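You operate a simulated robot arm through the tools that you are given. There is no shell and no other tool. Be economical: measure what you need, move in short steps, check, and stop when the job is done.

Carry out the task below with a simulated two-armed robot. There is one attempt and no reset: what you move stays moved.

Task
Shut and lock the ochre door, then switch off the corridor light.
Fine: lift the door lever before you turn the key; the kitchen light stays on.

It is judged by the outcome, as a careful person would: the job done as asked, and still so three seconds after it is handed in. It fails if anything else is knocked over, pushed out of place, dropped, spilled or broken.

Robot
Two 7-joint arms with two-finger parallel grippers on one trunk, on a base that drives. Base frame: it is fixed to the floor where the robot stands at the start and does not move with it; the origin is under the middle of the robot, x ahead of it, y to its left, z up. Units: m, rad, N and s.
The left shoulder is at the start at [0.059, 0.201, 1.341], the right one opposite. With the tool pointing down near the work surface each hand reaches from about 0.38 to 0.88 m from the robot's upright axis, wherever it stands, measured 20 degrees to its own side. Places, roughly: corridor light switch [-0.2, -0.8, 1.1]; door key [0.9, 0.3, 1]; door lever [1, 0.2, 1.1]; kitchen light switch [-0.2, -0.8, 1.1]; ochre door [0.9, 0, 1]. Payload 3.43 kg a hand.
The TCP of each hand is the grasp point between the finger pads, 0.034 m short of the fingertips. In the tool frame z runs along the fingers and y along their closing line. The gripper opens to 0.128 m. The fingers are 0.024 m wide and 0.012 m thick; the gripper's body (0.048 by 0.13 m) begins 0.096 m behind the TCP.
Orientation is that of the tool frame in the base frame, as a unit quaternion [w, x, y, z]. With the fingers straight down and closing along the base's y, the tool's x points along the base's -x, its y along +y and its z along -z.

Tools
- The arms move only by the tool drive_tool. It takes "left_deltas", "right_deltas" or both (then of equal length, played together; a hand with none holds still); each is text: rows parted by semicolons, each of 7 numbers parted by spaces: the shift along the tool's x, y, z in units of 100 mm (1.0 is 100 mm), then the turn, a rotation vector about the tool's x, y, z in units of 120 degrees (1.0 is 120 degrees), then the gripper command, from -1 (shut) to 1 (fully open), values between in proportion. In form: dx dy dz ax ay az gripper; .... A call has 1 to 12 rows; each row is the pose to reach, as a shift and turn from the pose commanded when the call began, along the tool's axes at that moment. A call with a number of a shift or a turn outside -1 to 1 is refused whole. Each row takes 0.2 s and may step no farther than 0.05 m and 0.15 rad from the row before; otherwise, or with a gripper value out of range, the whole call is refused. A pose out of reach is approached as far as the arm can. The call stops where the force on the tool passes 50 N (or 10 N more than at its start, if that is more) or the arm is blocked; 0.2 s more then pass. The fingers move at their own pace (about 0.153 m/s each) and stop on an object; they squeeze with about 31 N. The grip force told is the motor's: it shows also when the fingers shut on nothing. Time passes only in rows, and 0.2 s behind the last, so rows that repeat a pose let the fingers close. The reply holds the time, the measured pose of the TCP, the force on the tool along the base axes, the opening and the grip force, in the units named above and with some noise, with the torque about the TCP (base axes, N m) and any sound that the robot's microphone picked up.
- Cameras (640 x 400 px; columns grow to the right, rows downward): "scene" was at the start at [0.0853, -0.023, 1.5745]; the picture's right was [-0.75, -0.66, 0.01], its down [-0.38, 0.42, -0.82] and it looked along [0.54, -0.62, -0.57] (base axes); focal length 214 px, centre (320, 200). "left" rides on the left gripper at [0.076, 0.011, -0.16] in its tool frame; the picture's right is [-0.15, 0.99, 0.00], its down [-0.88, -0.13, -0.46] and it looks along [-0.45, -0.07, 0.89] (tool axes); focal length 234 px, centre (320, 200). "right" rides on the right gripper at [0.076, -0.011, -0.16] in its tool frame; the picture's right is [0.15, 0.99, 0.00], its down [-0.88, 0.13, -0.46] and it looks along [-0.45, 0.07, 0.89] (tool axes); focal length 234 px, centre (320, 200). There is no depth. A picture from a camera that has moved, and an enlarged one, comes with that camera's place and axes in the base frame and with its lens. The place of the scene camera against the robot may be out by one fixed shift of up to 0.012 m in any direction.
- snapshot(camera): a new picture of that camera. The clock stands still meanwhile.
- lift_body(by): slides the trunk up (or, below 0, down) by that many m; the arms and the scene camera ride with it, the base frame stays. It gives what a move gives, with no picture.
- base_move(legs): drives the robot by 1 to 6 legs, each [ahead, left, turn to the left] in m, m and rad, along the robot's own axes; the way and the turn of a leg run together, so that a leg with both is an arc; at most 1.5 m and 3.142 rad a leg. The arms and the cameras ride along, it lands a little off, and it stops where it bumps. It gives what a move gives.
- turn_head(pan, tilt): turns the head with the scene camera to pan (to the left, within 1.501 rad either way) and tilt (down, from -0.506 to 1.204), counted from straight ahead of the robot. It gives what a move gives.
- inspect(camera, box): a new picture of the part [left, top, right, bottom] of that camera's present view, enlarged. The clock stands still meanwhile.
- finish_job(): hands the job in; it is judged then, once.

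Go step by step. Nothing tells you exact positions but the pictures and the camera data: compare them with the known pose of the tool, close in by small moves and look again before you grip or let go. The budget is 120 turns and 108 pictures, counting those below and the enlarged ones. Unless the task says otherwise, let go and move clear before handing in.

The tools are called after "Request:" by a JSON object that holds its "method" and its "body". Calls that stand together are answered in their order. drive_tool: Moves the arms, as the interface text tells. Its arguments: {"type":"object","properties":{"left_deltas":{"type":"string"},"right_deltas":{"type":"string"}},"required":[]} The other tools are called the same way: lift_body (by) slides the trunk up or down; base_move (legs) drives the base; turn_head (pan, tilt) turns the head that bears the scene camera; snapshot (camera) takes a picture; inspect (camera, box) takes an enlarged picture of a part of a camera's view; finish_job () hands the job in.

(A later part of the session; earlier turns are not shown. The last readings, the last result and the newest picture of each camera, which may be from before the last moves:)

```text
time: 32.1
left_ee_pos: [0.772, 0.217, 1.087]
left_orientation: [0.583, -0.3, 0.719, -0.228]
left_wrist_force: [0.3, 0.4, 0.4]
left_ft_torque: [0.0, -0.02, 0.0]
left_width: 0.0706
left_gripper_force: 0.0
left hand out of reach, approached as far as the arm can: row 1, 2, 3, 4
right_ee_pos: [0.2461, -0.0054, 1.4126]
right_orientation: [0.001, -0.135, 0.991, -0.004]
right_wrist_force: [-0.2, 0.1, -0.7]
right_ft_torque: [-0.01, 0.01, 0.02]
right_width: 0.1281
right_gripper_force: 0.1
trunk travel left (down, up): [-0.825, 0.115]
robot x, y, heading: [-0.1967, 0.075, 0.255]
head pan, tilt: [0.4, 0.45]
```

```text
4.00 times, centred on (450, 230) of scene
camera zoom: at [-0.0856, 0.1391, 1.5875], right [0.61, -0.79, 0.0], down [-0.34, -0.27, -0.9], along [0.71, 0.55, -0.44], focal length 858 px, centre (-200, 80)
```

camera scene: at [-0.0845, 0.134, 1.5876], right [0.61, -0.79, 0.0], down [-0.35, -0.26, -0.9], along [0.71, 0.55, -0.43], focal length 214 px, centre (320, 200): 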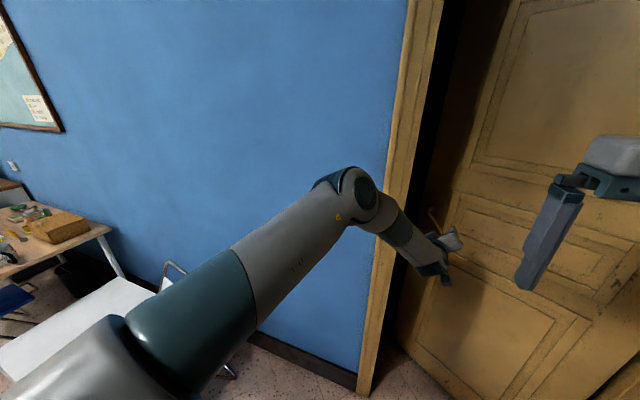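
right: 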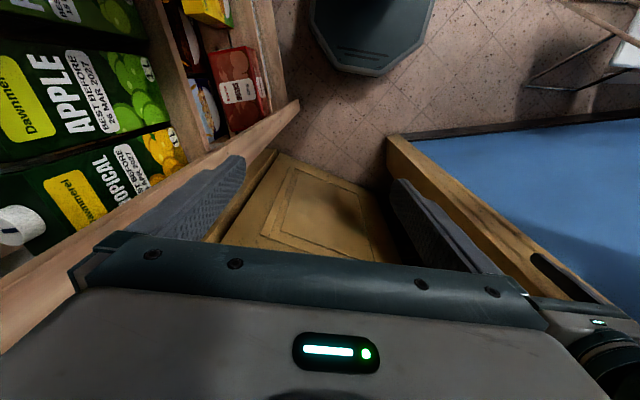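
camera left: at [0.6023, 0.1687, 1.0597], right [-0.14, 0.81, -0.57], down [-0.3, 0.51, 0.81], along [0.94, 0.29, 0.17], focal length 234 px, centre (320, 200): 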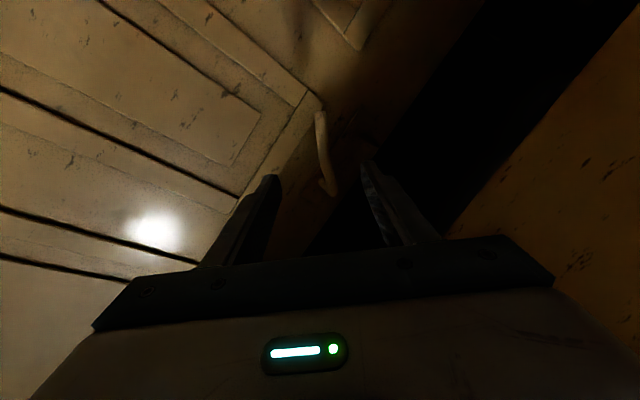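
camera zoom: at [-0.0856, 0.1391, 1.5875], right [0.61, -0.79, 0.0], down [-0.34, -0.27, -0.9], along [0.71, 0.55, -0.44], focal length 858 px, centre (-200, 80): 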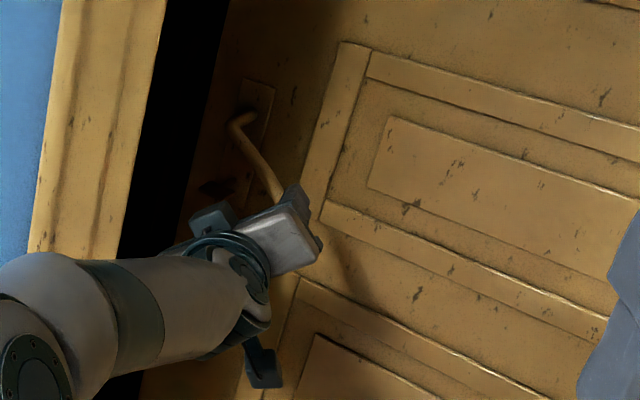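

The arm is at full reach, so I lower the trunk 2 cm and drive the base forward 0.1 m to enclose the lever.

Request:
{"method": "lift_body", "body": {"by": -0.022}}

Request:
{"method": "base_move", "body": {"legs": [[0.07, -0.02, 0]]}}

Request:
{"method": "snapshot", "body": {"camera": "left"}}

Request:
{"method": "inspect", "body": {"camera": "scene", "box": [370, 180, 530, 280]}}

```text
time: 32.7
left_ee_pos: [0.7711, 0.2177, 1.0645]
left_orientation: [0.584, -0.3, 0.719, -0.227]
left_wrist_force: [-0.1, -0.4, -0.3]
left_ft_torque: [-0.02, 0.02, 0.03]
left_width: 0.0705
left_gripper_force: 0.1
right_ee_pos: [0.247, -0.0054, 1.3907]
right_orientation: [0.002, -0.135, 0.991, -0.004]
right_wrist_force: [0.0, 0.1, -1.2]
right_ft_torque: [0.0, -0.02, -0.01]
right_width: 0.1279
right_gripper_force: 0.1
trunk travel left (down, up): [-0.803, 0.137]
robot x, y, heading: [-0.1941, 0.0725, 0.259]
head pan, tilt: [0.4, 0.45]
```

```text
time: 33.8
left_ee_pos: [0.8366, 0.2151, 1.0687]
left_orientation: [0.585, -0.301, 0.718, -0.227]
left_wrist_force: [0.0, -0.2, 0.7]
left_ft_torque: [0.04, 0.03, 0.03]
left_width: 0.0704
left_gripper_force: 0.1
right_ee_pos: [0.31, -0.0078, 1.3928]
right_orientation: [0.004, -0.134, 0.991, -0.005]
right_wrist_force: [-0.9, 0.2, 0.5]
right_ft_torque: [0.01, -0.08, 0.01]
right_width: 0.1279
right_gripper_force: 0.1
trunk travel left (down, up): [-0.803, 0.137]
robot x, y, heading: [-0.1279, 0.0684, 0.262]
head pan, tilt: [0.4, 0.45]
```

```text
74 pictures are left
camera left: at [0.6675, 0.1665, 1.0415], right [-0.14, 0.81, -0.57], down [-0.31, 0.51, 0.8], along [0.94, 0.29, 0.17], focal length 234 px, centre (320, 200)
```

left: 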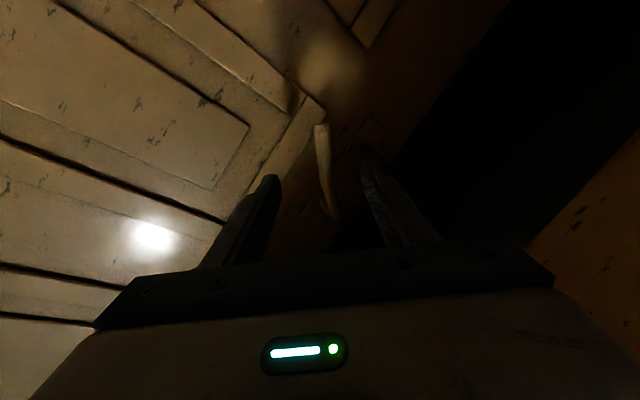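

```text
4.00 times, centred on (450, 230) of scene
camera zoom: at [-0.0228, 0.1367, 1.5663], right [0.61, -0.79, 0.0], down [-0.34, -0.27, -0.9], along [0.71, 0.55, -0.43], focal length 858 px, centre (-200, 80)
```

zoom: 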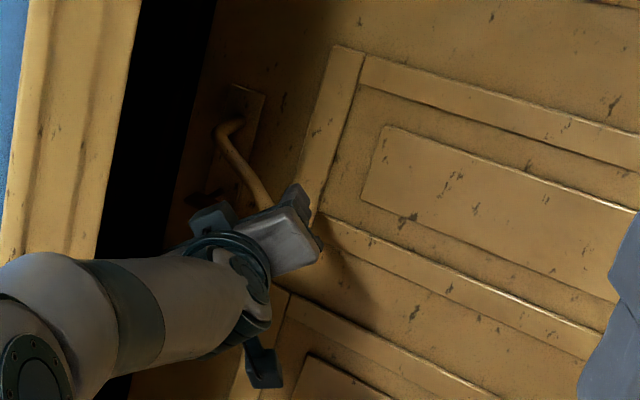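

The lever bar is centred between the fingers; a bit more forward (3.5 cm), then I grip.

Request:
{"method": "base_move", "body": {"legs": [[0.035, -0.01, 0]]}}

Request:
{"method": "snapshot", "body": {"camera": "left"}}

```text
time: 34.6
left_ee_pos: [0.8704, 0.2159, 1.0689]
left_orientation: [0.586, -0.3, 0.718, -0.227]
left_wrist_force: [-1.1, 0.5, -0.1]
left_ft_torque: [-0.02, 0.03, 0.0]
left_width: 0.0703
left_gripper_force: 0.0
right_ee_pos: [0.3438, -0.0084, 1.3929]
right_orientation: [0.005, -0.136, 0.991, -0.004]
right_wrist_force: [-1.1, -0.2, 0.9]
right_ft_torque: [-0.01, -0.08, -0.01]
right_width: 0.1279
right_gripper_force: 0.0
trunk travel left (down, up): [-0.803, 0.137]
robot x, y, heading: [-0.0924, 0.0695, 0.261]
head pan, tilt: [0.4, 0.45]
```

```text
72 pictures are left
camera left: at [0.7025, 0.1662, 1.0421], right [-0.14, 0.81, -0.57], down [-0.31, 0.51, 0.8], along [0.94, 0.29, 0.18], focal length 234 px, centre (320, 200)
```

left: 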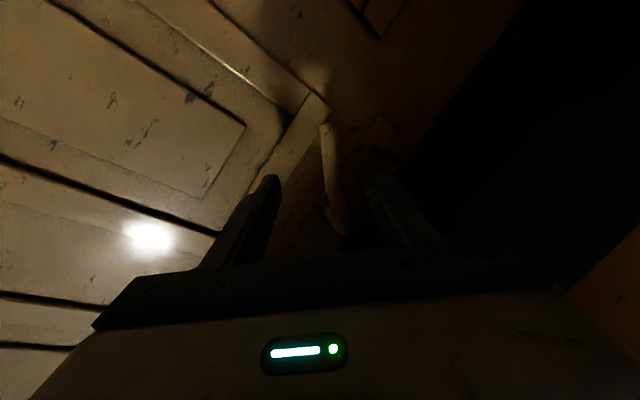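

The lever sits between the pads, about 9 mm off-centre. I centre and close the gripper.

Request:
{"method": "drive_tool", "body": {"left_deltas": "0 .08 0 0 0 0 0;0 .08 0 0 0 0 -.5;0 .08 0 0 0 0 -1;0 .08 0 0 0 0 -1"}}

Request:
{"method": "snapshot", "body": {"camera": "left"}}

```text
time: 35.6
left_ee_pos: [0.8758, 0.2203, 1.0591]
left_orientation: [0.583, -0.301, 0.719, -0.227]
left_wrist_force: [0.2, -0.6, 1.0]
left_ft_torque: [-0.03, 0.02, 0.01]
left_width: 0.0
left_gripper_force: 30.8
right_ee_pos: [0.3504, -0.0076, 1.3911]
right_orientation: [0.003, -0.136, 0.991, -0.005]
right_wrist_force: [0.5, -0.9, 0.7]
right_ft_torque: [-0.01, 0.03, 0.01]
right_width: 0.1281
right_gripper_force: 0.1
trunk travel left (down, up): [-0.803, 0.137]
robot x, y, heading: [-0.0904, 0.0691, 0.26]
head pan, tilt: [0.4, 0.45]
```

```text
71 pictures are left
camera left: at [0.7061, 0.1715, 1.0319], right [-0.15, 0.81, -0.57], down [-0.3, 0.51, 0.81], along [0.94, 0.29, 0.17], focal length 234 px, centre (320, 200)
```

left: 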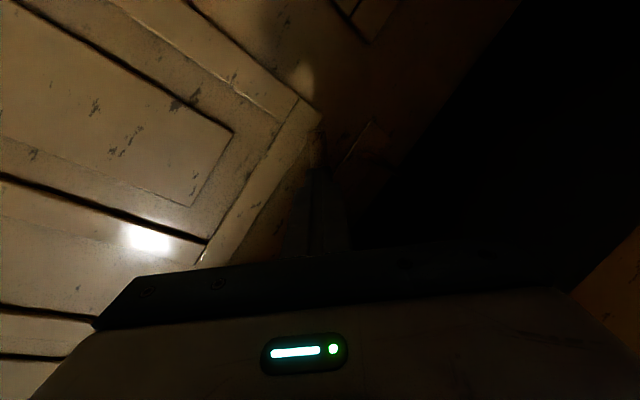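

The fingers closed on nothing, so the lever must be deeper than estimated. I zoom in.

Request:
{"method": "inspect", "body": {"camera": "left", "box": [260, 90, 420, 190]}}

Request:
{"method": "inspect", "body": {"camera": "scene", "box": [370, 180, 498, 260]}}

```text
4.00 times, centred on (340, 140) of left
camera zoom: at [0.7061, 0.1715, 1.0319], right [-0.15, 0.81, -0.57], down [-0.3, 0.51, 0.81], along [0.94, 0.29, 0.17], focal length 937 px, centre (240, 440)
```

zoom: 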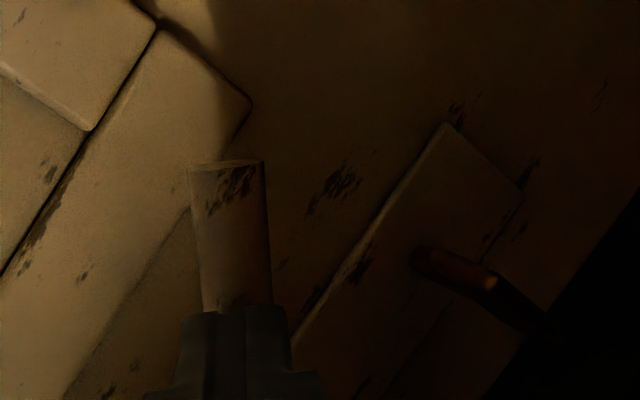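

```text
5.00 times, centred on (434, 220) of scene
camera zoom: at [0.0191, 0.1362, 1.5655], right [0.61, -0.79, 0.0], down [-0.34, -0.27, -0.9], along [0.71, 0.55, -0.44], focal length 1072 px, centre (-250, 100)
```

zoom: 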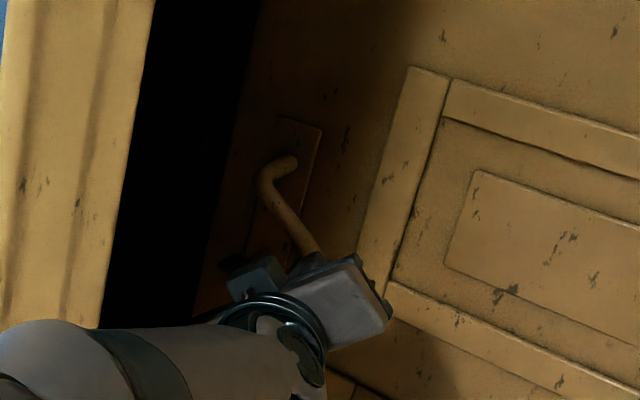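

The lever tip is actually near [0.93,0.20,1.02], about 3 cm past the fingertips. I reopen, lower 1 cm and go 5 cm further.

Request:
{"method": "drive_tool", "body": {"left_deltas": "0 0 0 0 0 0 .1;0 0 0 0 0 0 .1"}}

Request:
{"method": "lift_body", "body": {"by": -0.012}}

Request:
{"method": "base_move", "body": {"legs": [[0.048, -0.012, 0]]}}

Request:
{"method": "inspect", "body": {"camera": "left", "box": [220, 80, 460, 230]}}

```text
time: 36.2
left_ee_pos: [0.8748, 0.2206, 1.0602]
left_orientation: [0.583, -0.301, 0.72, -0.226]
left_wrist_force: [1.5, 0.5, 0.4]
left_ft_torque: [0.0, 0.01, 0.0]
left_width: 0.0707
left_gripper_force: 0.1
right_ee_pos: [0.3509, -0.0078, 1.3922]
right_orientation: [0.002, -0.136, 0.991, -0.004]
right_wrist_force: [-1.0, -0.9, -0.5]
right_ft_torque: [-0.05, -0.01, -0.03]
right_width: 0.1279
right_gripper_force: 0.1
trunk travel left (down, up): [-0.803, 0.137]
robot x, y, heading: [-0.0941, 0.0657, 0.259]
head pan, tilt: [0.4, 0.45]
```

```text
time: 36.8
left_ee_pos: [0.8744, 0.2203, 1.0466]
left_orientation: [0.584, -0.3, 0.719, -0.227]
left_wrist_force: [0.2, 0.7, 0.2]
left_ft_torque: [0.06, -0.01, -0.01]
left_width: 0.0703
left_gripper_force: 0.1
right_ee_pos: [0.3498, -0.0069, 1.3778]
right_orientation: [0.003, -0.136, 0.991, -0.004]
right_wrist_force: [0.5, -0.1, -0.2]
right_ft_torque: [-0.03, -0.01, 0.04]
right_width: 0.1278
right_gripper_force: 0.0
trunk travel left (down, up): [-0.791, 0.149]
robot x, y, heading: [-0.0914, 0.0658, 0.258]
head pan, tilt: [0.4, 0.45]
```

```text
time: 37.7
left_ee_pos: [0.9208, 0.2195, 1.0487]
left_orientation: [0.585, -0.3, 0.718, -0.227]
left_wrist_force: [-0.4, -0.7, -0.2]
left_ft_torque: [0.03, -0.03, 0.02]
left_width: 0.0704
left_gripper_force: 0.1
right_ee_pos: [0.3973, -0.008, 1.3803]
right_orientation: [0.004, -0.135, 0.991, -0.004]
right_wrist_force: [0.0, -1.9, 0.1]
right_ft_torque: [0.0, -0.01, 0.01]
right_width: 0.1281
right_gripper_force: 0.3
trunk travel left (down, up): [-0.791, 0.149]
robot x, y, heading: [-0.0399, 0.07, 0.258]
head pan, tilt: [0.4, 0.45]
```

```text
2.67 times, centred on (340, 155) of left
camera zoom: at [0.753, 0.1708, 1.0223], right [-0.14, 0.81, -0.57], down [-0.3, 0.51, 0.81], along [0.94, 0.29, 0.17], focal length 624 px, centre (267, 320)
```

zoom: 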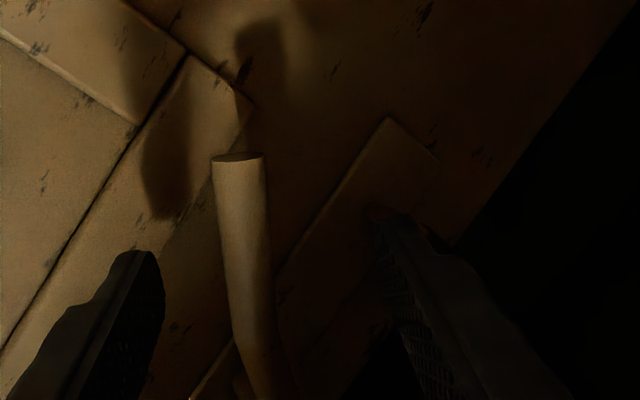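

By its apparent width the bar may still be slightly past the fingertips. I go 3 cm more and try closing.

Request:
{"method": "base_move", "body": {"legs": [[0.03, -0.012, 0]]}}

Request:
{"method": "inspect", "body": {"camera": "left", "box": [220, 80, 460, 230]}}

Request:
{"method": "drive_tool", "body": {"left_deltas": "0 0 0 0 0 0 -.5;0 0 0 0 0 0 -1;0 0 0 0 0 0 -1"}}

```text
time: 38.6
left_ee_pos: [0.9556, 0.22, 1.0487]
left_orientation: [0.584, -0.302, 0.718, -0.229]
left_wrist_force: [0.2, 0.2, -0.3]
left_ft_torque: [0.0, 0.01, -0.02]
left_width: 0.0705
left_gripper_force: 0.0
right_ee_pos: [0.4306, -0.0052, 1.381]
right_orientation: [0.003, -0.136, 0.991, -0.007]
right_wrist_force: [-0.4, -0.5, -0.2]
right_ft_torque: [0.0, -0.03, 0.0]
right_width: 0.128
right_gripper_force: 0.0
trunk travel left (down, up): [-0.791, 0.149]
robot x, y, heading: [-0.0107, 0.0633, 0.259]
head pan, tilt: [0.4, 0.45]
```

```text
2.67 times, centred on (340, 155) of left
camera zoom: at [0.7865, 0.1717, 1.0219], right [-0.14, 0.81, -0.57], down [-0.3, 0.51, 0.8], along [0.94, 0.29, 0.17], focal length 624 px, centre (267, 320)
```

zoom: 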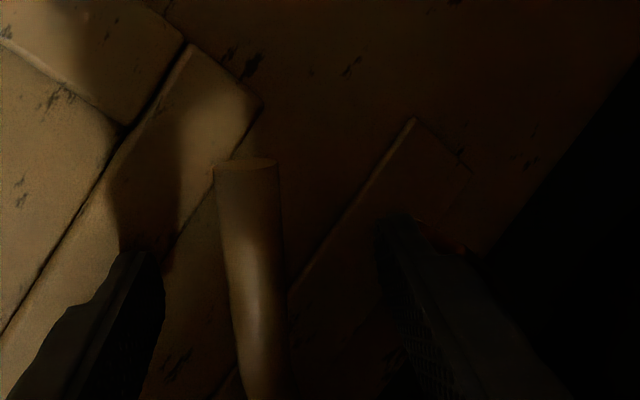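

```text
time: 39.4
left_ee_pos: [0.9561, 0.2196, 1.0499]
left_orientation: [0.584, -0.3, 0.719, -0.228]
left_wrist_force: [-2.8, -9.1, 10.5]
left_ft_torque: [1.21, 0.38, -0.46]
left_width: 0.0172
left_gripper_force: 45.0
right_ee_pos: [0.43, -0.0051, 1.3797]
right_orientation: [0.003, -0.136, 0.991, -0.008]
right_wrist_force: [-0.5, 1.3, 0.1]
right_ft_torque: [-0.01, 0.01, -0.02]
right_width: 0.1279
right_gripper_force: 0.1
trunk travel left (down, up): [-0.791, 0.149]
robot x, y, heading: [-0.0099, 0.0657, 0.257]
head pan, tilt: [0.4, 0.45]
```

The lever is gripped (17 mm). I begin pulling the door shut with a short backward drive along its arc.

Request:
{"method": "base_move", "body": {"legs": [[-0.094, 0.035, 0]]}}

Request:
{"method": "snapshot", "body": {"camera": "scene"}}

```text
time: 40.5
left_ee_pos: [0.8581, 0.224, 1.0491]
left_orientation: [0.585, -0.3, 0.719, -0.226]
left_wrist_force: [3.4, -6.1, 13.7]
left_ft_torque: [1.1, -0.69, 0.61]
left_width: 0.0167
left_gripper_force: 44.8
right_ee_pos: [0.3332, -0.0032, 1.3783]
right_orientation: [0.003, -0.135, 0.991, -0.004]
right_wrist_force: [0.1, 0.4, -0.2]
right_ft_torque: [0.0, 0.02, 0.02]
right_width: 0.128
right_gripper_force: 0.0
trunk travel left (down, up): [-0.791, 0.149]
robot x, y, heading: [-0.1072, 0.0779, 0.259]
head pan, tilt: [0.4, 0.45]
```

```text
66 pictures are left
camera scene: at [0.0018, 0.1408, 1.5537], right [0.61, -0.79, 0.0], down [-0.34, -0.27, -0.9], along [0.71, 0.55, -0.43], focal length 214 px, centre (320, 200)
```

scene: 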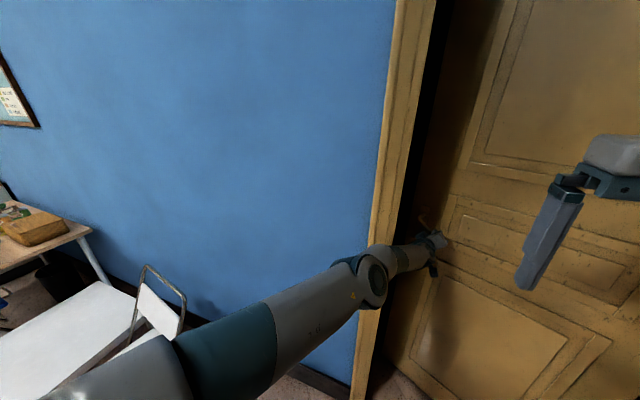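

The door follows. Continue pulling.

Request:
{"method": "base_move", "body": {"legs": [[-0.097, 0.028, 0]]}}

Request:
{"method": "base_move", "body": {"legs": [[-0.06, 0.01, 0]]}}

Request:
{"method": "snapshot", "body": {"camera": "scene"}}

```text
time: 41.7
left_ee_pos: [0.7574, 0.2198, 1.0484]
left_orientation: [0.585, -0.298, 0.72, -0.227]
left_wrist_force: [7.6, -35.1, 4.3]
left_ft_torque: [1.36, -0.59, 0.77]
left_width: 0.0168
left_gripper_force: 45.1
right_ee_pos: [0.2357, -0.0055, 1.3777]
right_orientation: [0.003, -0.136, 0.991, -0.002]
right_wrist_force: [0.0, 0.4, -0.8]
right_ft_torque: [0.01, 0.02, 0.02]
right_width: 0.128
right_gripper_force: 0.1
trunk travel left (down, up): [-0.791, 0.149]
robot x, y, heading: [-0.2039, 0.0746, 0.259]
head pan, tilt: [0.4, 0.45]
```

```text
time: 42.7
left_ee_pos: [0.7012, 0.2091, 1.0507]
left_orientation: [0.586, -0.295, 0.719, -0.228]
left_wrist_force: [13.6, -32.2, 12.2]
left_ft_torque: [1.37, -0.61, 0.86]
left_width: 0.0169
left_gripper_force: 45.6
right_ee_pos: [0.177, -0.0115, 1.3766]
right_orientation: [0.001, -0.135, 0.991, -0.002]
right_wrist_force: [0.1, 0.6, -0.3]
right_ft_torque: [-0.02, 0.05, 0.0]
right_width: 0.1282
right_gripper_force: 0.1
trunk travel left (down, up): [-0.791, 0.149]
robot x, y, heading: [-0.2631, 0.0697, 0.261]
head pan, tilt: [0.4, 0.45]
```

```text
65 pictures are left
camera scene: at [-0.1539, 0.1312, 1.5538], right [0.61, -0.79, -0.01], down [-0.35, -0.26, -0.9], along [0.71, 0.55, -0.44], focal length 214 px, centre (320, 200)
```

scene: 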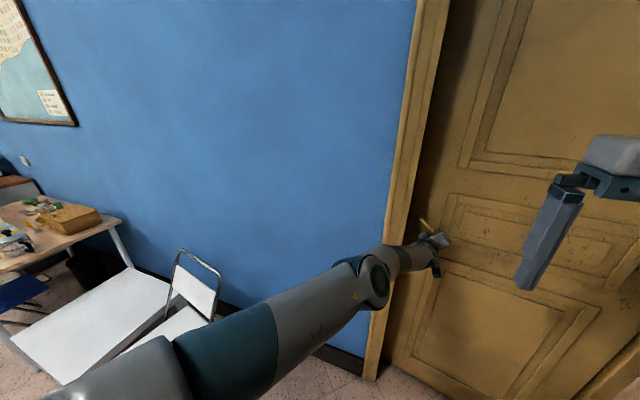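

Door is nearly shut; side force suggests I should drift slightly right as the arc turns. Continue in small legs.

Request:
{"method": "base_move", "body": {"legs": [[-0.05, -0.018, 0]]}}

Request:
{"method": "snapshot", "body": {"camera": "scene"}}

Request:
{"method": "snapshot", "body": {"camera": "left"}}

```text
time: 43.6
left_ee_pos: [0.6592, 0.1941, 1.0538]
left_orientation: [0.588, -0.299, 0.716, -0.229]
left_wrist_force: [-2.8, 24.0, 0.3]
left_ft_torque: [-0.72, -0.37, 0.23]
left_width: 0.0159
left_gripper_force: 44.8
right_ee_pos: [0.1342, -0.0297, 1.3772]
right_orientation: [0.0, -0.136, 0.991, -0.007]
right_wrist_force: [-0.1, -0.5, -0.3]
right_ft_torque: [0.0, 0.05, 0.02]
right_width: 0.1281
right_gripper_force: 0.1
trunk travel left (down, up): [-0.791, 0.149]
robot x, y, heading: [-0.3134, 0.0396, 0.259]
head pan, tilt: [0.4, 0.45]
```

```text
64 pictures are left
camera scene: at [-0.197, 0.1141, 1.5531], right [0.61, -0.79, 0.0], down [-0.35, -0.27, -0.9], along [0.71, 0.55, -0.44], focal length 214 px, centre (320, 200)
```

scene: 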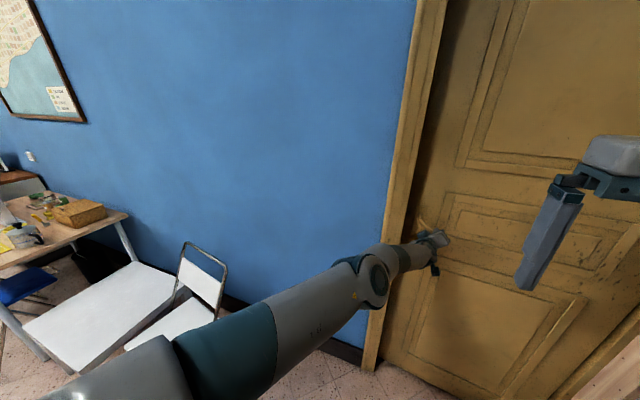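

```text
63 pictures are left
camera left: at [0.491, 0.144, 1.0244], right [-0.14, 0.81, -0.57], down [-0.31, 0.51, 0.8], along [0.94, 0.29, 0.18], focal length 234 px, centre (320, 200)
```

left: 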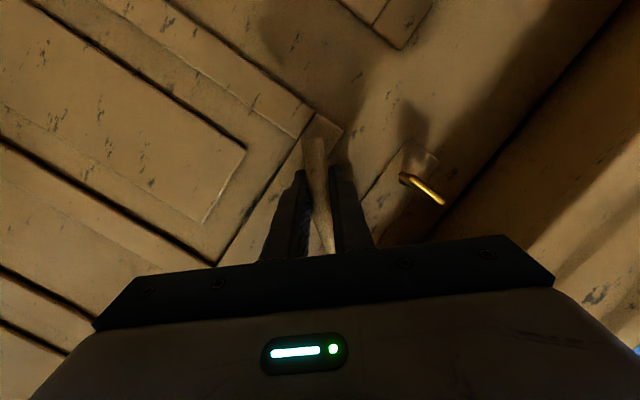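

Almost shut, and the brass key is now visible. Pull the last bit.

Request:
{"method": "base_move", "body": {"legs": [[-0.03, 0.01, 0]]}}

Request:
{"method": "snapshot", "body": {"camera": "left"}}

```text
time: 44.5
left_ee_pos: [0.6335, 0.1872, 1.0534]
left_orientation: [0.589, -0.296, 0.717, -0.227]
left_wrist_force: [14.6, -24.2, -2.3]
left_ft_torque: [1.24, -0.43, 0.79]
left_width: 0.0162
left_gripper_force: 45.7
right_ee_pos: [0.1085, -0.0364, 1.3754]
right_orientation: [-0.001, -0.135, 0.991, -0.004]
right_wrist_force: [1.1, 0.3, 0.2]
right_ft_torque: [-0.06, 0.05, -0.04]
right_width: 0.1281
right_gripper_force: 0.2
trunk travel left (down, up): [-0.791, 0.149]
robot x, y, heading: [-0.3389, 0.0448, 0.255]
head pan, tilt: [0.4, 0.45]
```

```text
62 pictures are left
camera left: at [0.4647, 0.1383, 1.0246], right [-0.14, 0.82, -0.56], down [-0.31, 0.5, 0.81], along [0.94, 0.28, 0.18], focal length 234 px, centre (320, 200)
```

left: 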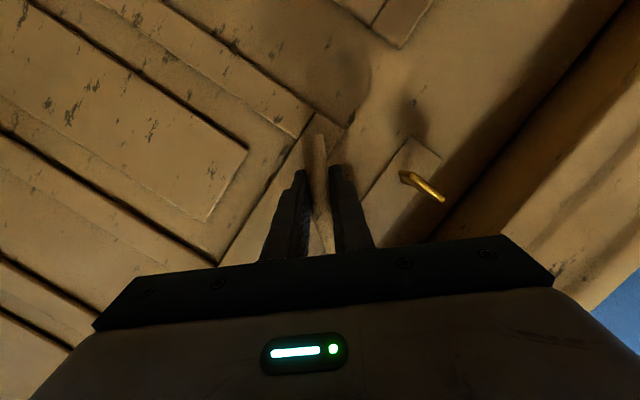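

Still moving freely. Continue pulling in small steps until it stops.

Request:
{"method": "base_move", "body": {"legs": [[-0.025, -0.006, 0]]}}

Request:
{"method": "base_move", "body": {"legs": [[-0.025, -0.004, 0]]}}

Request:
{"method": "snapshot", "body": {"camera": "scene"}}

Request:
{"method": "snapshot", "body": {"camera": "left"}}

```text
time: 45.3
left_ee_pos: [0.6107, 0.1762, 1.0558]
left_orientation: [0.589, -0.295, 0.717, -0.229]
left_wrist_force: [5.8, -5.2, -10.2]
left_ft_torque: [-0.3, 0.6, -0.51]
left_width: 0.0151
left_gripper_force: 45.2
right_ee_pos: [0.0848, -0.0444, 1.3763]
right_orientation: [0.0, -0.135, 0.991, -0.005]
right_wrist_force: [0.0, -0.6, -0.8]
right_ft_torque: [0.0, 0.06, -0.01]
right_width: 0.1281
right_gripper_force: 0.1
trunk travel left (down, up): [-0.791, 0.149]
robot x, y, heading: [-0.3644, 0.0316, 0.256]
head pan, tilt: [0.4, 0.45]
```

```text
time: 46.1
left_ee_pos: [0.5866, 0.1696, 1.0575]
left_orientation: [0.59, -0.297, 0.716, -0.228]
left_wrist_force: [13.3, 9.7, -4.7]
left_ft_torque: [-0.5, 0.42, -0.6]
left_width: 0.0159
left_gripper_force: 45.1
right_ee_pos: [0.0596, -0.0517, 1.3774]
right_orientation: [0.0, -0.135, 0.991, -0.006]
right_wrist_force: [-0.5, -0.4, -0.4]
right_ft_torque: [0.01, 0.03, 0.04]
right_width: 0.1279
right_gripper_force: 0.1
trunk travel left (down, up): [-0.791, 0.149]
robot x, y, heading: [-0.3812, 0.0202, 0.262]
head pan, tilt: [0.4, 0.45]
```

```text
61 pictures are left
camera scene: at [-0.2725, 0.091, 1.5532], right [0.61, -0.79, 0.0], down [-0.35, -0.27, -0.9], along [0.71, 0.55, -0.44], focal length 214 px, centre (320, 200)
```

scene: 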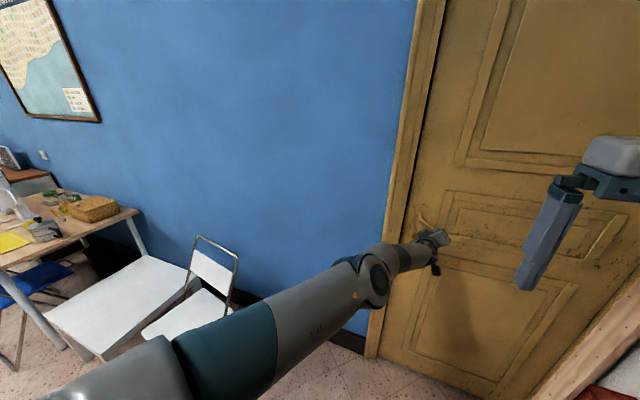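

```text
60 pictures are left
camera left: at [0.4166, 0.1213, 1.0276], right [-0.13, 0.81, -0.57], down [-0.31, 0.51, 0.8], along [0.94, 0.29, 0.19], focal length 234 px, centre (320, 200)
```

left: 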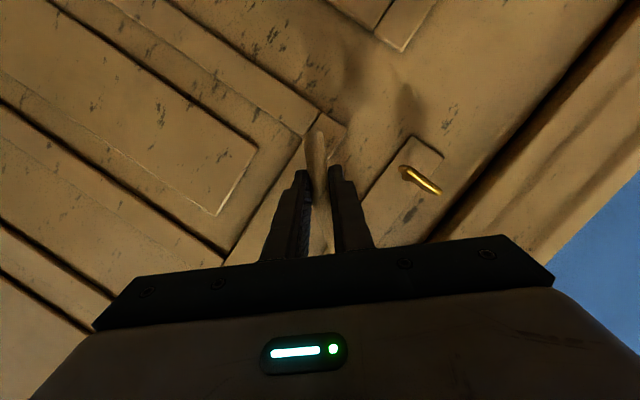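

Nearly flush. Pull another small step and listen.

Request:
{"method": "base_move", "body": {"legs": [[-0.025, -0.004, 0]]}}

Request:
{"method": "inspect", "body": {"camera": "scene", "box": [360, 120, 520, 260]}}

```text
time: 46.9
left_ee_pos: [0.5584, 0.1559, 1.0566]
left_orientation: [0.589, -0.297, 0.716, -0.228]
left_wrist_force: [-0.6, -0.2, -0.5]
left_ft_torque: [0.03, 0.0, -0.02]
left_width: 0.0001
left_gripper_force: 32.5
right_ee_pos: [0.0325, -0.0662, 1.3765]
right_orientation: [0.0, -0.135, 0.991, -0.006]
right_wrist_force: [0.8, -0.4, -0.8]
right_ft_torque: [0.01, 0.05, -0.03]
right_width: 0.1279
right_gripper_force: 0.0
trunk travel left (down, up): [-0.791, 0.149]
robot x, y, heading: [-0.41, 0.0112, 0.256]
head pan, tilt: [0.4, 0.45]
```

```text
2.86 times, centred on (440, 190) of scene
camera zoom: at [-0.3, 0.0782, 1.5535], right [0.61, -0.79, 0.0], down [-0.34, -0.27, -0.9], along [0.71, 0.55, -0.44], focal length 613 px, centre (-23, 229)
```

zoom: 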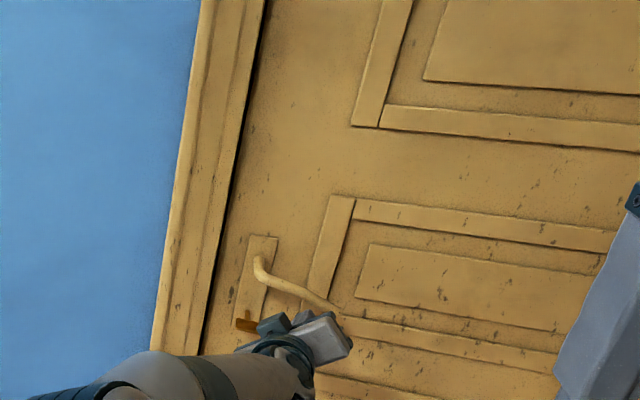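

The fingers slipped off the lever at the end of the pull. I check how shut the door is.

Request:
{"method": "inspect", "body": {"camera": "scene", "box": [390, 170, 470, 220]}}

Request:
{"method": "inspect", "body": {"camera": "left", "box": [240, 80, 640, 330]}}

```text
8.00 times, centred on (430, 195) of scene
camera zoom: at [-0.3, 0.0782, 1.5535], right [0.61, -0.79, 0.0], down [-0.34, -0.27, -0.9], along [0.71, 0.55, -0.44], focal length 1716 px, centre (-560, 240)
```

zoom: 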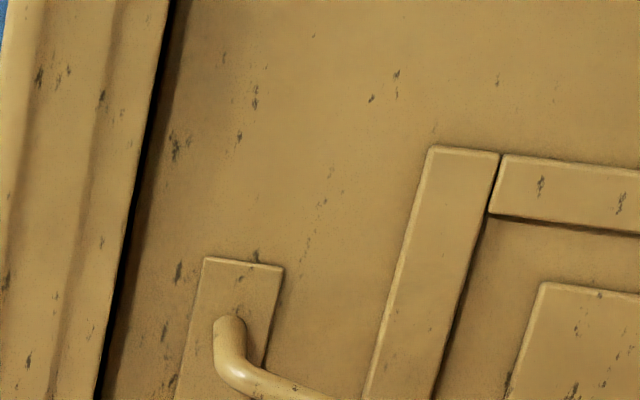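

```text
1.60 times, centred on (440, 205) of left
camera zoom: at [0.3892, 0.1074, 1.0281], right [-0.13, 0.81, -0.56], down [-0.31, 0.51, 0.8], along [0.94, 0.28, 0.19], focal length 375 px, centre (128, 192)
```

zoom: 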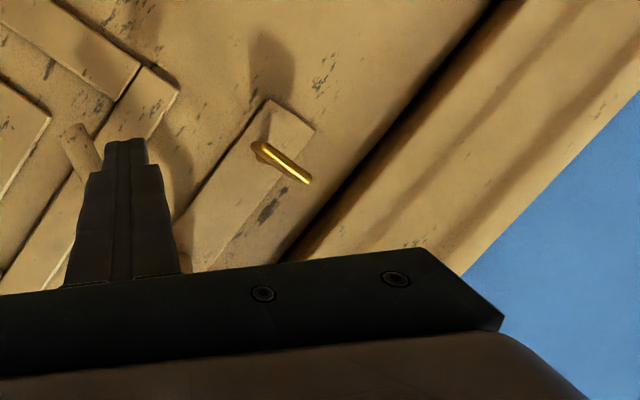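

I look at the whole door, including its top edge, to judge whether it is fully shut.

Request:
{"method": "turn_head", "body": {"pan": 0.0, "tilt": -0.2}}

Request:
{"method": "snapshot", "body": {"camera": "scene"}}

Request:
{"method": "turn_head", "body": {"pan": 0.1, "tilt": 0.5}}

Request:
{"method": "snapshot", "body": {"camera": "scene"}}

```text
time: 47.9
left_ee_pos: [0.5572, 0.1555, 1.0592]
left_orientation: [0.59, -0.295, 0.716, -0.229]
left_wrist_force: [0.2, 0.4, -0.1]
left_ft_torque: [0.02, 0.02, -0.01]
left_width: 0.0
left_gripper_force: 32.7
right_ee_pos: [0.031, -0.065, 1.379]
right_orientation: [0.002, -0.134, 0.991, -0.006]
right_wrist_force: [-0.7, 0.0, -0.2]
right_ft_torque: [-0.03, 0.02, -0.04]
right_width: 0.1278
right_gripper_force: 0.0
trunk travel left (down, up): [-0.791, 0.149]
robot x, y, heading: [-0.4092, 0.0091, 0.262]
head pan, tilt: [0.0, -0.201]
```

```text
56 pictures are left
camera scene: at [-0.2939, 0.0435, 1.6127], right [0.26, -0.97, 0.0], down [0.19, 0.05, -0.98], along [0.95, 0.25, 0.2], focal length 214 px, centre (320, 200)
```

scene: 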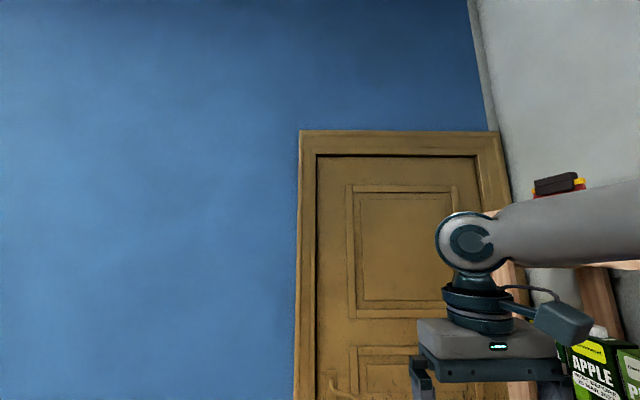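

```text
time: 49.0
left_ee_pos: [0.5578, 0.1553, 1.0578]
left_orientation: [0.59, -0.295, 0.716, -0.229]
left_wrist_force: [-0.1, -0.9, 0.1]
left_ft_torque: [-0.02, 0.02, 0.02]
left_width: 0.0
left_gripper_force: 33.2
right_ee_pos: [0.0303, -0.0642, 1.3776]
right_orientation: [0.001, -0.134, 0.991, -0.006]
right_wrist_force: [0.3, 0.6, 0.3]
right_ft_torque: [0.0, 0.01, -0.02]
right_width: 0.1279
right_gripper_force: 0.0
trunk travel left (down, up): [-0.791, 0.149]
robot x, y, heading: [-0.412, 0.0094, 0.255]
head pan, tilt: [0.099, 0.499]
```

```text
55 pictures are left
camera scene: at [-0.2886, 0.0539, 1.5492], right [0.35, -0.94, 0.0], down [-0.45, -0.17, -0.88], along [0.82, 0.31, -0.48], focal length 214 px, centre (320, 200)
```

scene: 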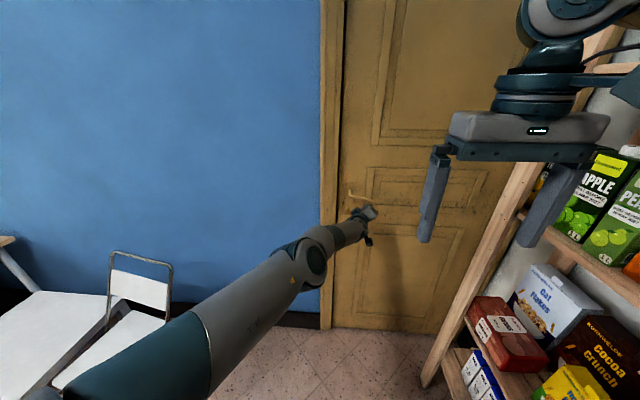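

The door is within a couple of degrees of shut. I open the fingers and find the lever again for a better grip nearer its elbow.

Request:
{"method": "drive_tool", "body": {"left_deltas": "0 0 0 0 0 0 .1;0 0 0 0 0 0 .1"}}

Request:
{"method": "snapshot", "body": {"camera": "left"}}

Request:
{"method": "inspect", "body": {"camera": "scene", "box": [320, 160, 416, 220]}}

```text
time: 49.6
left_ee_pos: [0.5575, 0.1553, 1.0576]
left_orientation: [0.59, -0.296, 0.716, -0.228]
left_wrist_force: [0.0, 0.4, -0.1]
left_ft_torque: [-0.02, 0.01, 0.0]
left_width: 0.0703
left_gripper_force: 0.0
right_ee_pos: [0.0309, -0.0661, 1.377]
right_orientation: [0.001, -0.134, 0.991, -0.005]
right_wrist_force: [-0.1, -0.4, 0.2]
right_ft_torque: [0.02, 0.03, -0.03]
right_width: 0.1279
right_gripper_force: 0.0
trunk travel left (down, up): [-0.791, 0.149]
robot x, y, heading: [-0.4089, 0.0112, 0.26]
head pan, tilt: [0.099, 0.499]
```

```text
54 pictures are left
camera left: at [0.3887, 0.1074, 1.0285], right [-0.13, 0.81, -0.56], down [-0.31, 0.51, 0.8], along [0.94, 0.28, 0.19], focal length 234 px, centre (320, 200)
```

left: 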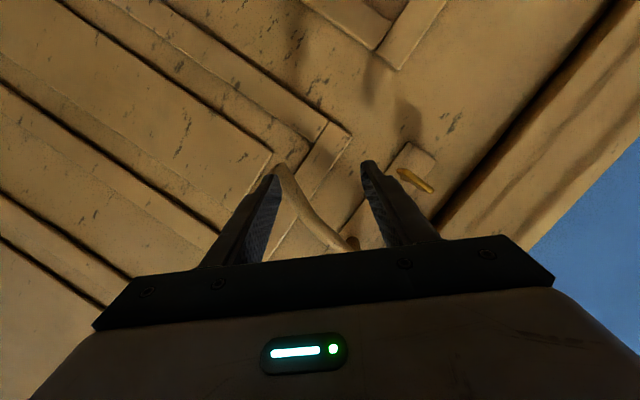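

```text
6.67 times, centred on (368, 190) of scene
camera zoom: at [-0.2883, 0.0538, 1.5491], right [0.35, -0.94, 0.0], down [-0.45, -0.17, -0.88], along [0.82, 0.31, -0.48], focal length 1430 px, centre (0, 267)
```

zoom: 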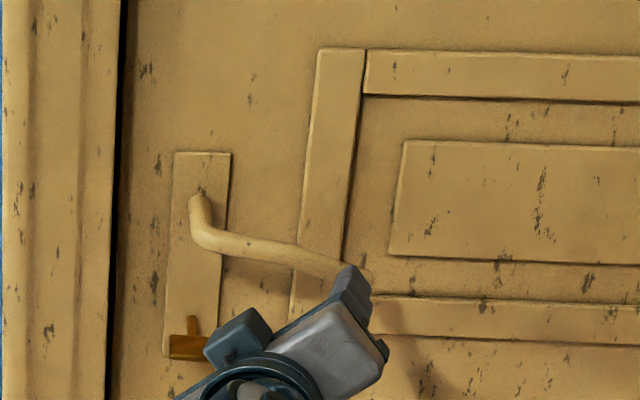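

Clear view now: the lever is only slightly drooped (about 12°), running from about [0.60,0.235,1.085] to [0.63,0.12,1.06], and the key bow end is at about [0.58,0.236,1.005]. I roll the hand 30° more so the fingers close nearly vertically.

Request:
{"method": "drive_tool", "body": {"left_deltas": "0 0 0 0 0 -.06 .1;0 0 0 0 0 -.12 .1;0 0 0 0 0 -.18 .1;0 0 0 0 0 -.25 .1"}}

Request:
{"method": "snapshot", "body": {"camera": "left"}}

```text
time: 50.6
left_ee_pos: [0.5577, 0.1544, 1.0612]
left_orientation: [0.51, -0.471, 0.615, -0.375]
left_wrist_force: [-3.9, -4.3, 3.2]
left_ft_torque: [0.13, -0.22, -0.16]
left_width: 0.0719
left_gripper_force: 1.4
right_ee_pos: [0.0301, -0.067, 1.3776]
right_orientation: [0.002, -0.134, 0.991, -0.005]
right_wrist_force: [0.5, 0.3, -0.8]
right_ft_torque: [0.04, 0.02, 0.01]
right_width: 0.128
right_gripper_force: 0.0
trunk travel left (down, up): [-0.791, 0.149]
robot x, y, heading: [-0.4097, 0.0107, 0.26]
head pan, tilt: [0.099, 0.499]
```

```text
52 pictures are left
camera left: at [0.3946, 0.081, 1.0604], right [-0.19, 0.41, -0.89], down [-0.39, 0.8, 0.46], along [0.9, 0.43, 0.01], focal length 234 px, centre (320, 200)
```

left: 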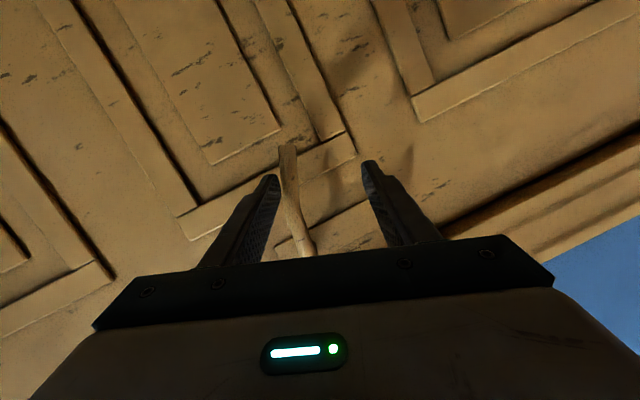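

The lever is now aligned between the fingers, touching the upper one. I move up 1.8 cm and 2 cm toward its elbow, then close.

Request:
{"method": "drive_tool", "body": {"left_deltas": "-.05 -.1 0 0 0 0 .1;-.15 -.18 .05 0 0 0 .1;-.2 -.18 .1 0 0 0 .1;-.2 -.18 .1 0 0 0 -1;-.2 -.18 .1 0 0 0 -1;-.2 -.18 .1 0 0 0 -1"}}

Request:
{"method": "snapshot", "body": {"camera": "left"}}

Request:
{"method": "inspect", "body": {"camera": "scene", "box": [320, 160, 416, 220]}}

```text
time: 52.0
left_ee_pos: [0.5653, 0.1693, 1.0857]
left_orientation: [0.512, -0.469, 0.615, -0.373]
left_wrist_force: [2.6, -3.5, 11.5]
left_ft_torque: [0.57, -0.08, -0.02]
left_width: 0.0182
left_gripper_force: 45.0
left hand out of reach, approached as far as the arm can: row 3, 4, 5, 6
right_ee_pos: [0.0299, -0.0659, 1.3788]
right_orientation: [0.001, -0.135, 0.991, -0.005]
right_wrist_force: [-0.2, -0.7, 0.0]
right_ft_torque: [0.0, -0.02, 0.01]
right_width: 0.1282
right_gripper_force: 0.0
trunk travel left (down, up): [-0.791, 0.149]
robot x, y, heading: [-0.4127, 0.0089, 0.267]
head pan, tilt: [0.099, 0.499]
```

```text
51 pictures are left
camera left: at [0.4035, 0.0959, 1.0849], right [-0.19, 0.42, -0.89], down [-0.39, 0.8, 0.46], along [0.9, 0.43, 0.01], focal length 234 px, centre (320, 200)
```

left: 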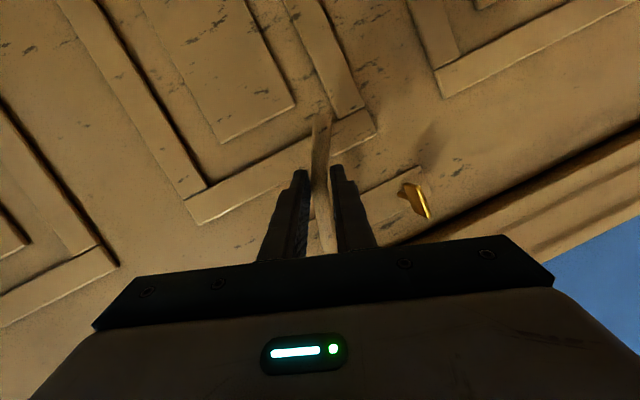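

```text
6.67 times, centred on (368, 190) of scene
camera zoom: at [-0.2902, 0.0528, 1.5494], right [0.35, -0.94, 0.0], down [-0.45, -0.17, -0.88], along [0.82, 0.31, -0.48], focal length 1430 px, centre (0, 267)
```

zoom: 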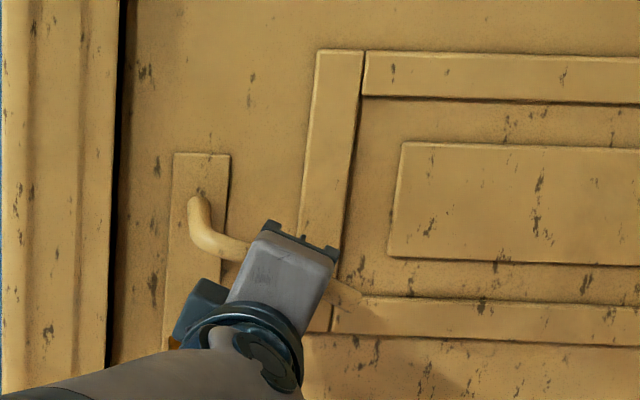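

Gripped at mid-lever. Now pull straight back a little to seat the door.

Request:
{"method": "base_move", "body": {"legs": [[-0.02, 0, 0]]}}

Request:
{"method": "inspect", "body": {"camera": "scene", "box": [310, 140, 406, 200]}}

```text
time: 52.8
left_ee_pos: [0.5502, 0.1671, 1.0762]
left_orientation: [0.509, -0.473, 0.615, -0.373]
left_wrist_force: [0.9, 0.5, -0.7]
left_ft_torque: [-0.01, -0.01, 0.01]
left_width: 0.0
left_gripper_force: 33.3
right_ee_pos: [0.0169, -0.0703, 1.3756]
right_orientation: [-0.003, -0.135, 0.991, -0.006]
right_wrist_force: [1.0, 1.0, 0.0]
right_ft_torque: [-0.02, 0.1, 0.0]
right_width: 0.128
right_gripper_force: 0.1
trunk travel left (down, up): [-0.791, 0.149]
robot x, y, heading: [-0.4286, 0.0038, 0.254]
head pan, tilt: [0.099, 0.499]
```

```text
6.67 times, centred on (358, 170) of scene
camera zoom: at [-0.3021, 0.0497, 1.5483], right [0.35, -0.94, 0.0], down [-0.45, -0.17, -0.88], along [0.82, 0.31, -0.48], focal length 1430 px, centre (67, 400)
```

zoom: 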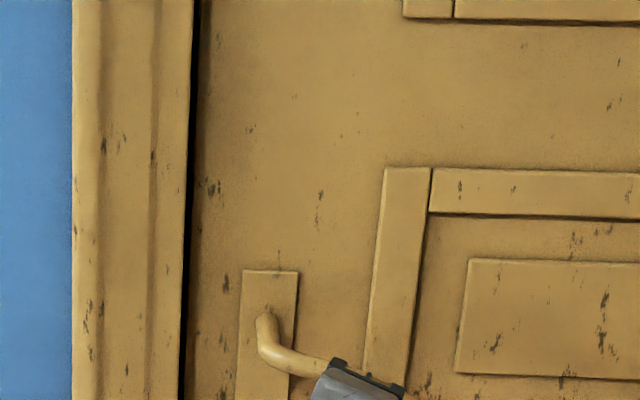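

It slipped off with little travel, so the door may already be against its stop. I check the top edge closely at both corners.

Request:
{"method": "turn_head", "body": {"pan": -0.1, "tilt": -0.3}}

Request:
{"method": "inspect", "body": {"camera": "scene", "box": [240, 150, 340, 212]}}

Request:
{"method": "inspect", "body": {"camera": "scene", "box": [400, 150, 500, 212]}}

```text
time: 53.9
left_ee_pos: [0.5458, 0.1671, 1.0795]
left_orientation: [0.51, -0.472, 0.615, -0.373]
left_wrist_force: [0.7, 0.2, -0.4]
left_ft_torque: [-0.03, -0.02, 0.01]
left_width: 0.0002
left_gripper_force: 33.2
right_ee_pos: [0.0116, -0.0701, 1.3762]
right_orientation: [0.0, -0.134, 0.991, -0.005]
right_wrist_force: [0.4, 0.6, -0.4]
right_ft_torque: [0.0, 0.04, -0.03]
right_width: 0.1282
right_gripper_force: 0.1
trunk travel left (down, up): [-0.791, 0.149]
robot x, y, heading: [-0.4305, 0.0088, 0.261]
head pan, tilt: [-0.099, -0.3]
```

```text
6.40 times, centred on (290, 181) of scene
camera zoom: at [-0.3145, 0.0297, 1.6206], right [0.16, -0.99, 0.0], down [0.29, 0.05, -0.96], along [0.94, 0.15, 0.29], focal length 1373 px, centre (512, 322)
```

zoom: 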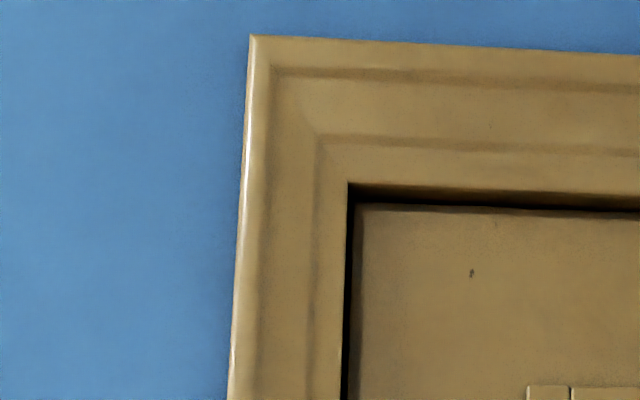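

```text
6.40 times, centred on (450, 181) of scene
camera zoom: at [-0.3145, 0.0297, 1.6206], right [0.16, -0.99, 0.0], down [0.29, 0.05, -0.96], along [0.94, 0.15, 0.29], focal length 1373 px, centre (-512, 322)
```

zoom: 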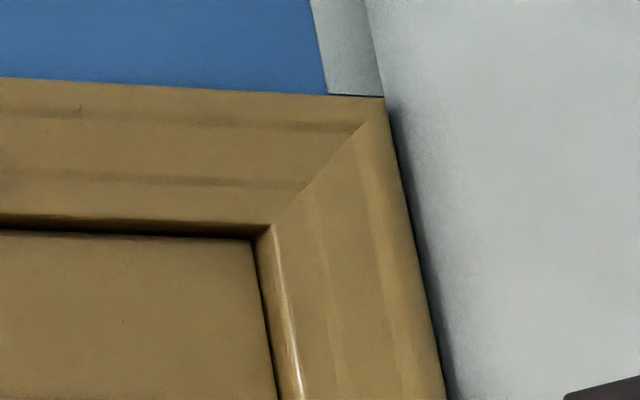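

The latch side still sits roughly 1 cm deeper, so it isn't quite home. I'll regrip the lever deeper in the fingers and pull harder.

Request:
{"method": "drive_tool", "body": {"left_deltas": "0 0 0 0 0 0 .1;0 0 0 0 0 0 .1"}}

Request:
{"method": "base_move", "body": {"legs": [[0.045, -0.004, 0]]}}

Request:
{"method": "turn_head", "body": {"pan": 0.1, "tilt": 0.5}}

Request:
{"method": "inspect", "body": {"camera": "scene", "box": [320, 160, 416, 220]}}

Request:
{"method": "snapshot", "body": {"camera": "left"}}

```text
time: 54.5
left_ee_pos: [0.5461, 0.1654, 1.0807]
left_orientation: [0.51, -0.471, 0.615, -0.373]
left_wrist_force: [-0.5, -0.1, 1.0]
left_ft_torque: [0.02, -0.01, -0.02]
left_width: 0.0705
left_gripper_force: 0.1
right_ee_pos: [0.0124, -0.0711, 1.3767]
right_orientation: [-0.001, -0.135, 0.991, -0.006]
right_wrist_force: [0.7, -0.2, 0.1]
right_ft_torque: [0.06, -0.04, 0.06]
right_width: 0.1281
right_gripper_force: 0.0
trunk travel left (down, up): [-0.791, 0.149]
robot x, y, heading: [-0.4301, 0.0049, 0.261]
head pan, tilt: [-0.099, -0.3]
```

```text
time: 55.4
left_ee_pos: [0.5839, 0.1713, 1.0876]
left_orientation: [0.513, -0.469, 0.614, -0.374]
left_wrist_force: [-0.7, -0.4, 0.6]
left_ft_torque: [0.01, 0.07, 0.0]
left_width: 0.0704
left_gripper_force: 0.0
right_ee_pos: [0.049, -0.0647, 1.3809]
right_orientation: [0.004, -0.135, 0.991, -0.006]
right_wrist_force: [-0.7, 0.4, -0.2]
right_ft_torque: [0.01, -0.11, 0.0]
right_width: 0.1279
right_gripper_force: 0.0
trunk travel left (down, up): [-0.791, 0.149]
robot x, y, heading: [-0.3871, 0.0137, 0.262]
head pan, tilt: [-0.099, -0.3]
```

```text
time: 56.6
left_ee_pos: [0.5891, 0.1732, 1.0814]
left_orientation: [0.51, -0.471, 0.615, -0.373]
left_wrist_force: [0.1, -0.2, -0.1]
left_ft_torque: [0.02, 0.02, -0.03]
left_width: 0.0704
left_gripper_force: 0.1
right_ee_pos: [0.0536, -0.0631, 1.3769]
right_orientation: [0.002, -0.135, 0.991, -0.005]
right_wrist_force: [0.2, 0.4, -0.1]
right_ft_torque: [-0.02, -0.02, -0.02]
right_width: 0.128
right_gripper_force: 0.0
trunk travel left (down, up): [-0.791, 0.149]
robot x, y, heading: [-0.3867, 0.0162, 0.261]
head pan, tilt: [0.099, 0.499]
```

```text
6.67 times, centred on (368, 190) of scene
camera zoom: at [-0.265, 0.0566, 1.5494], right [0.35, -0.94, 0.0], down [-0.45, -0.17, -0.88], along [0.82, 0.31, -0.48], focal length 1430 px, centre (0, 267)
```

zoom: 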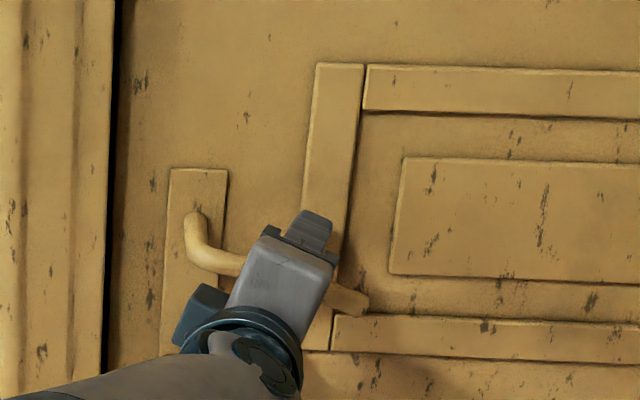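

```text
45 pictures are left
camera left: at [0.4278, 0.0995, 1.0826], right [-0.19, 0.41, -0.89], down [-0.39, 0.8, 0.46], along [0.9, 0.43, 0.01], focal length 234 px, centre (320, 200)
```

left: 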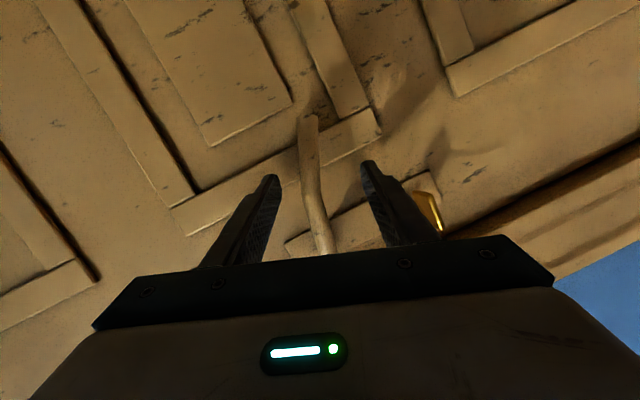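

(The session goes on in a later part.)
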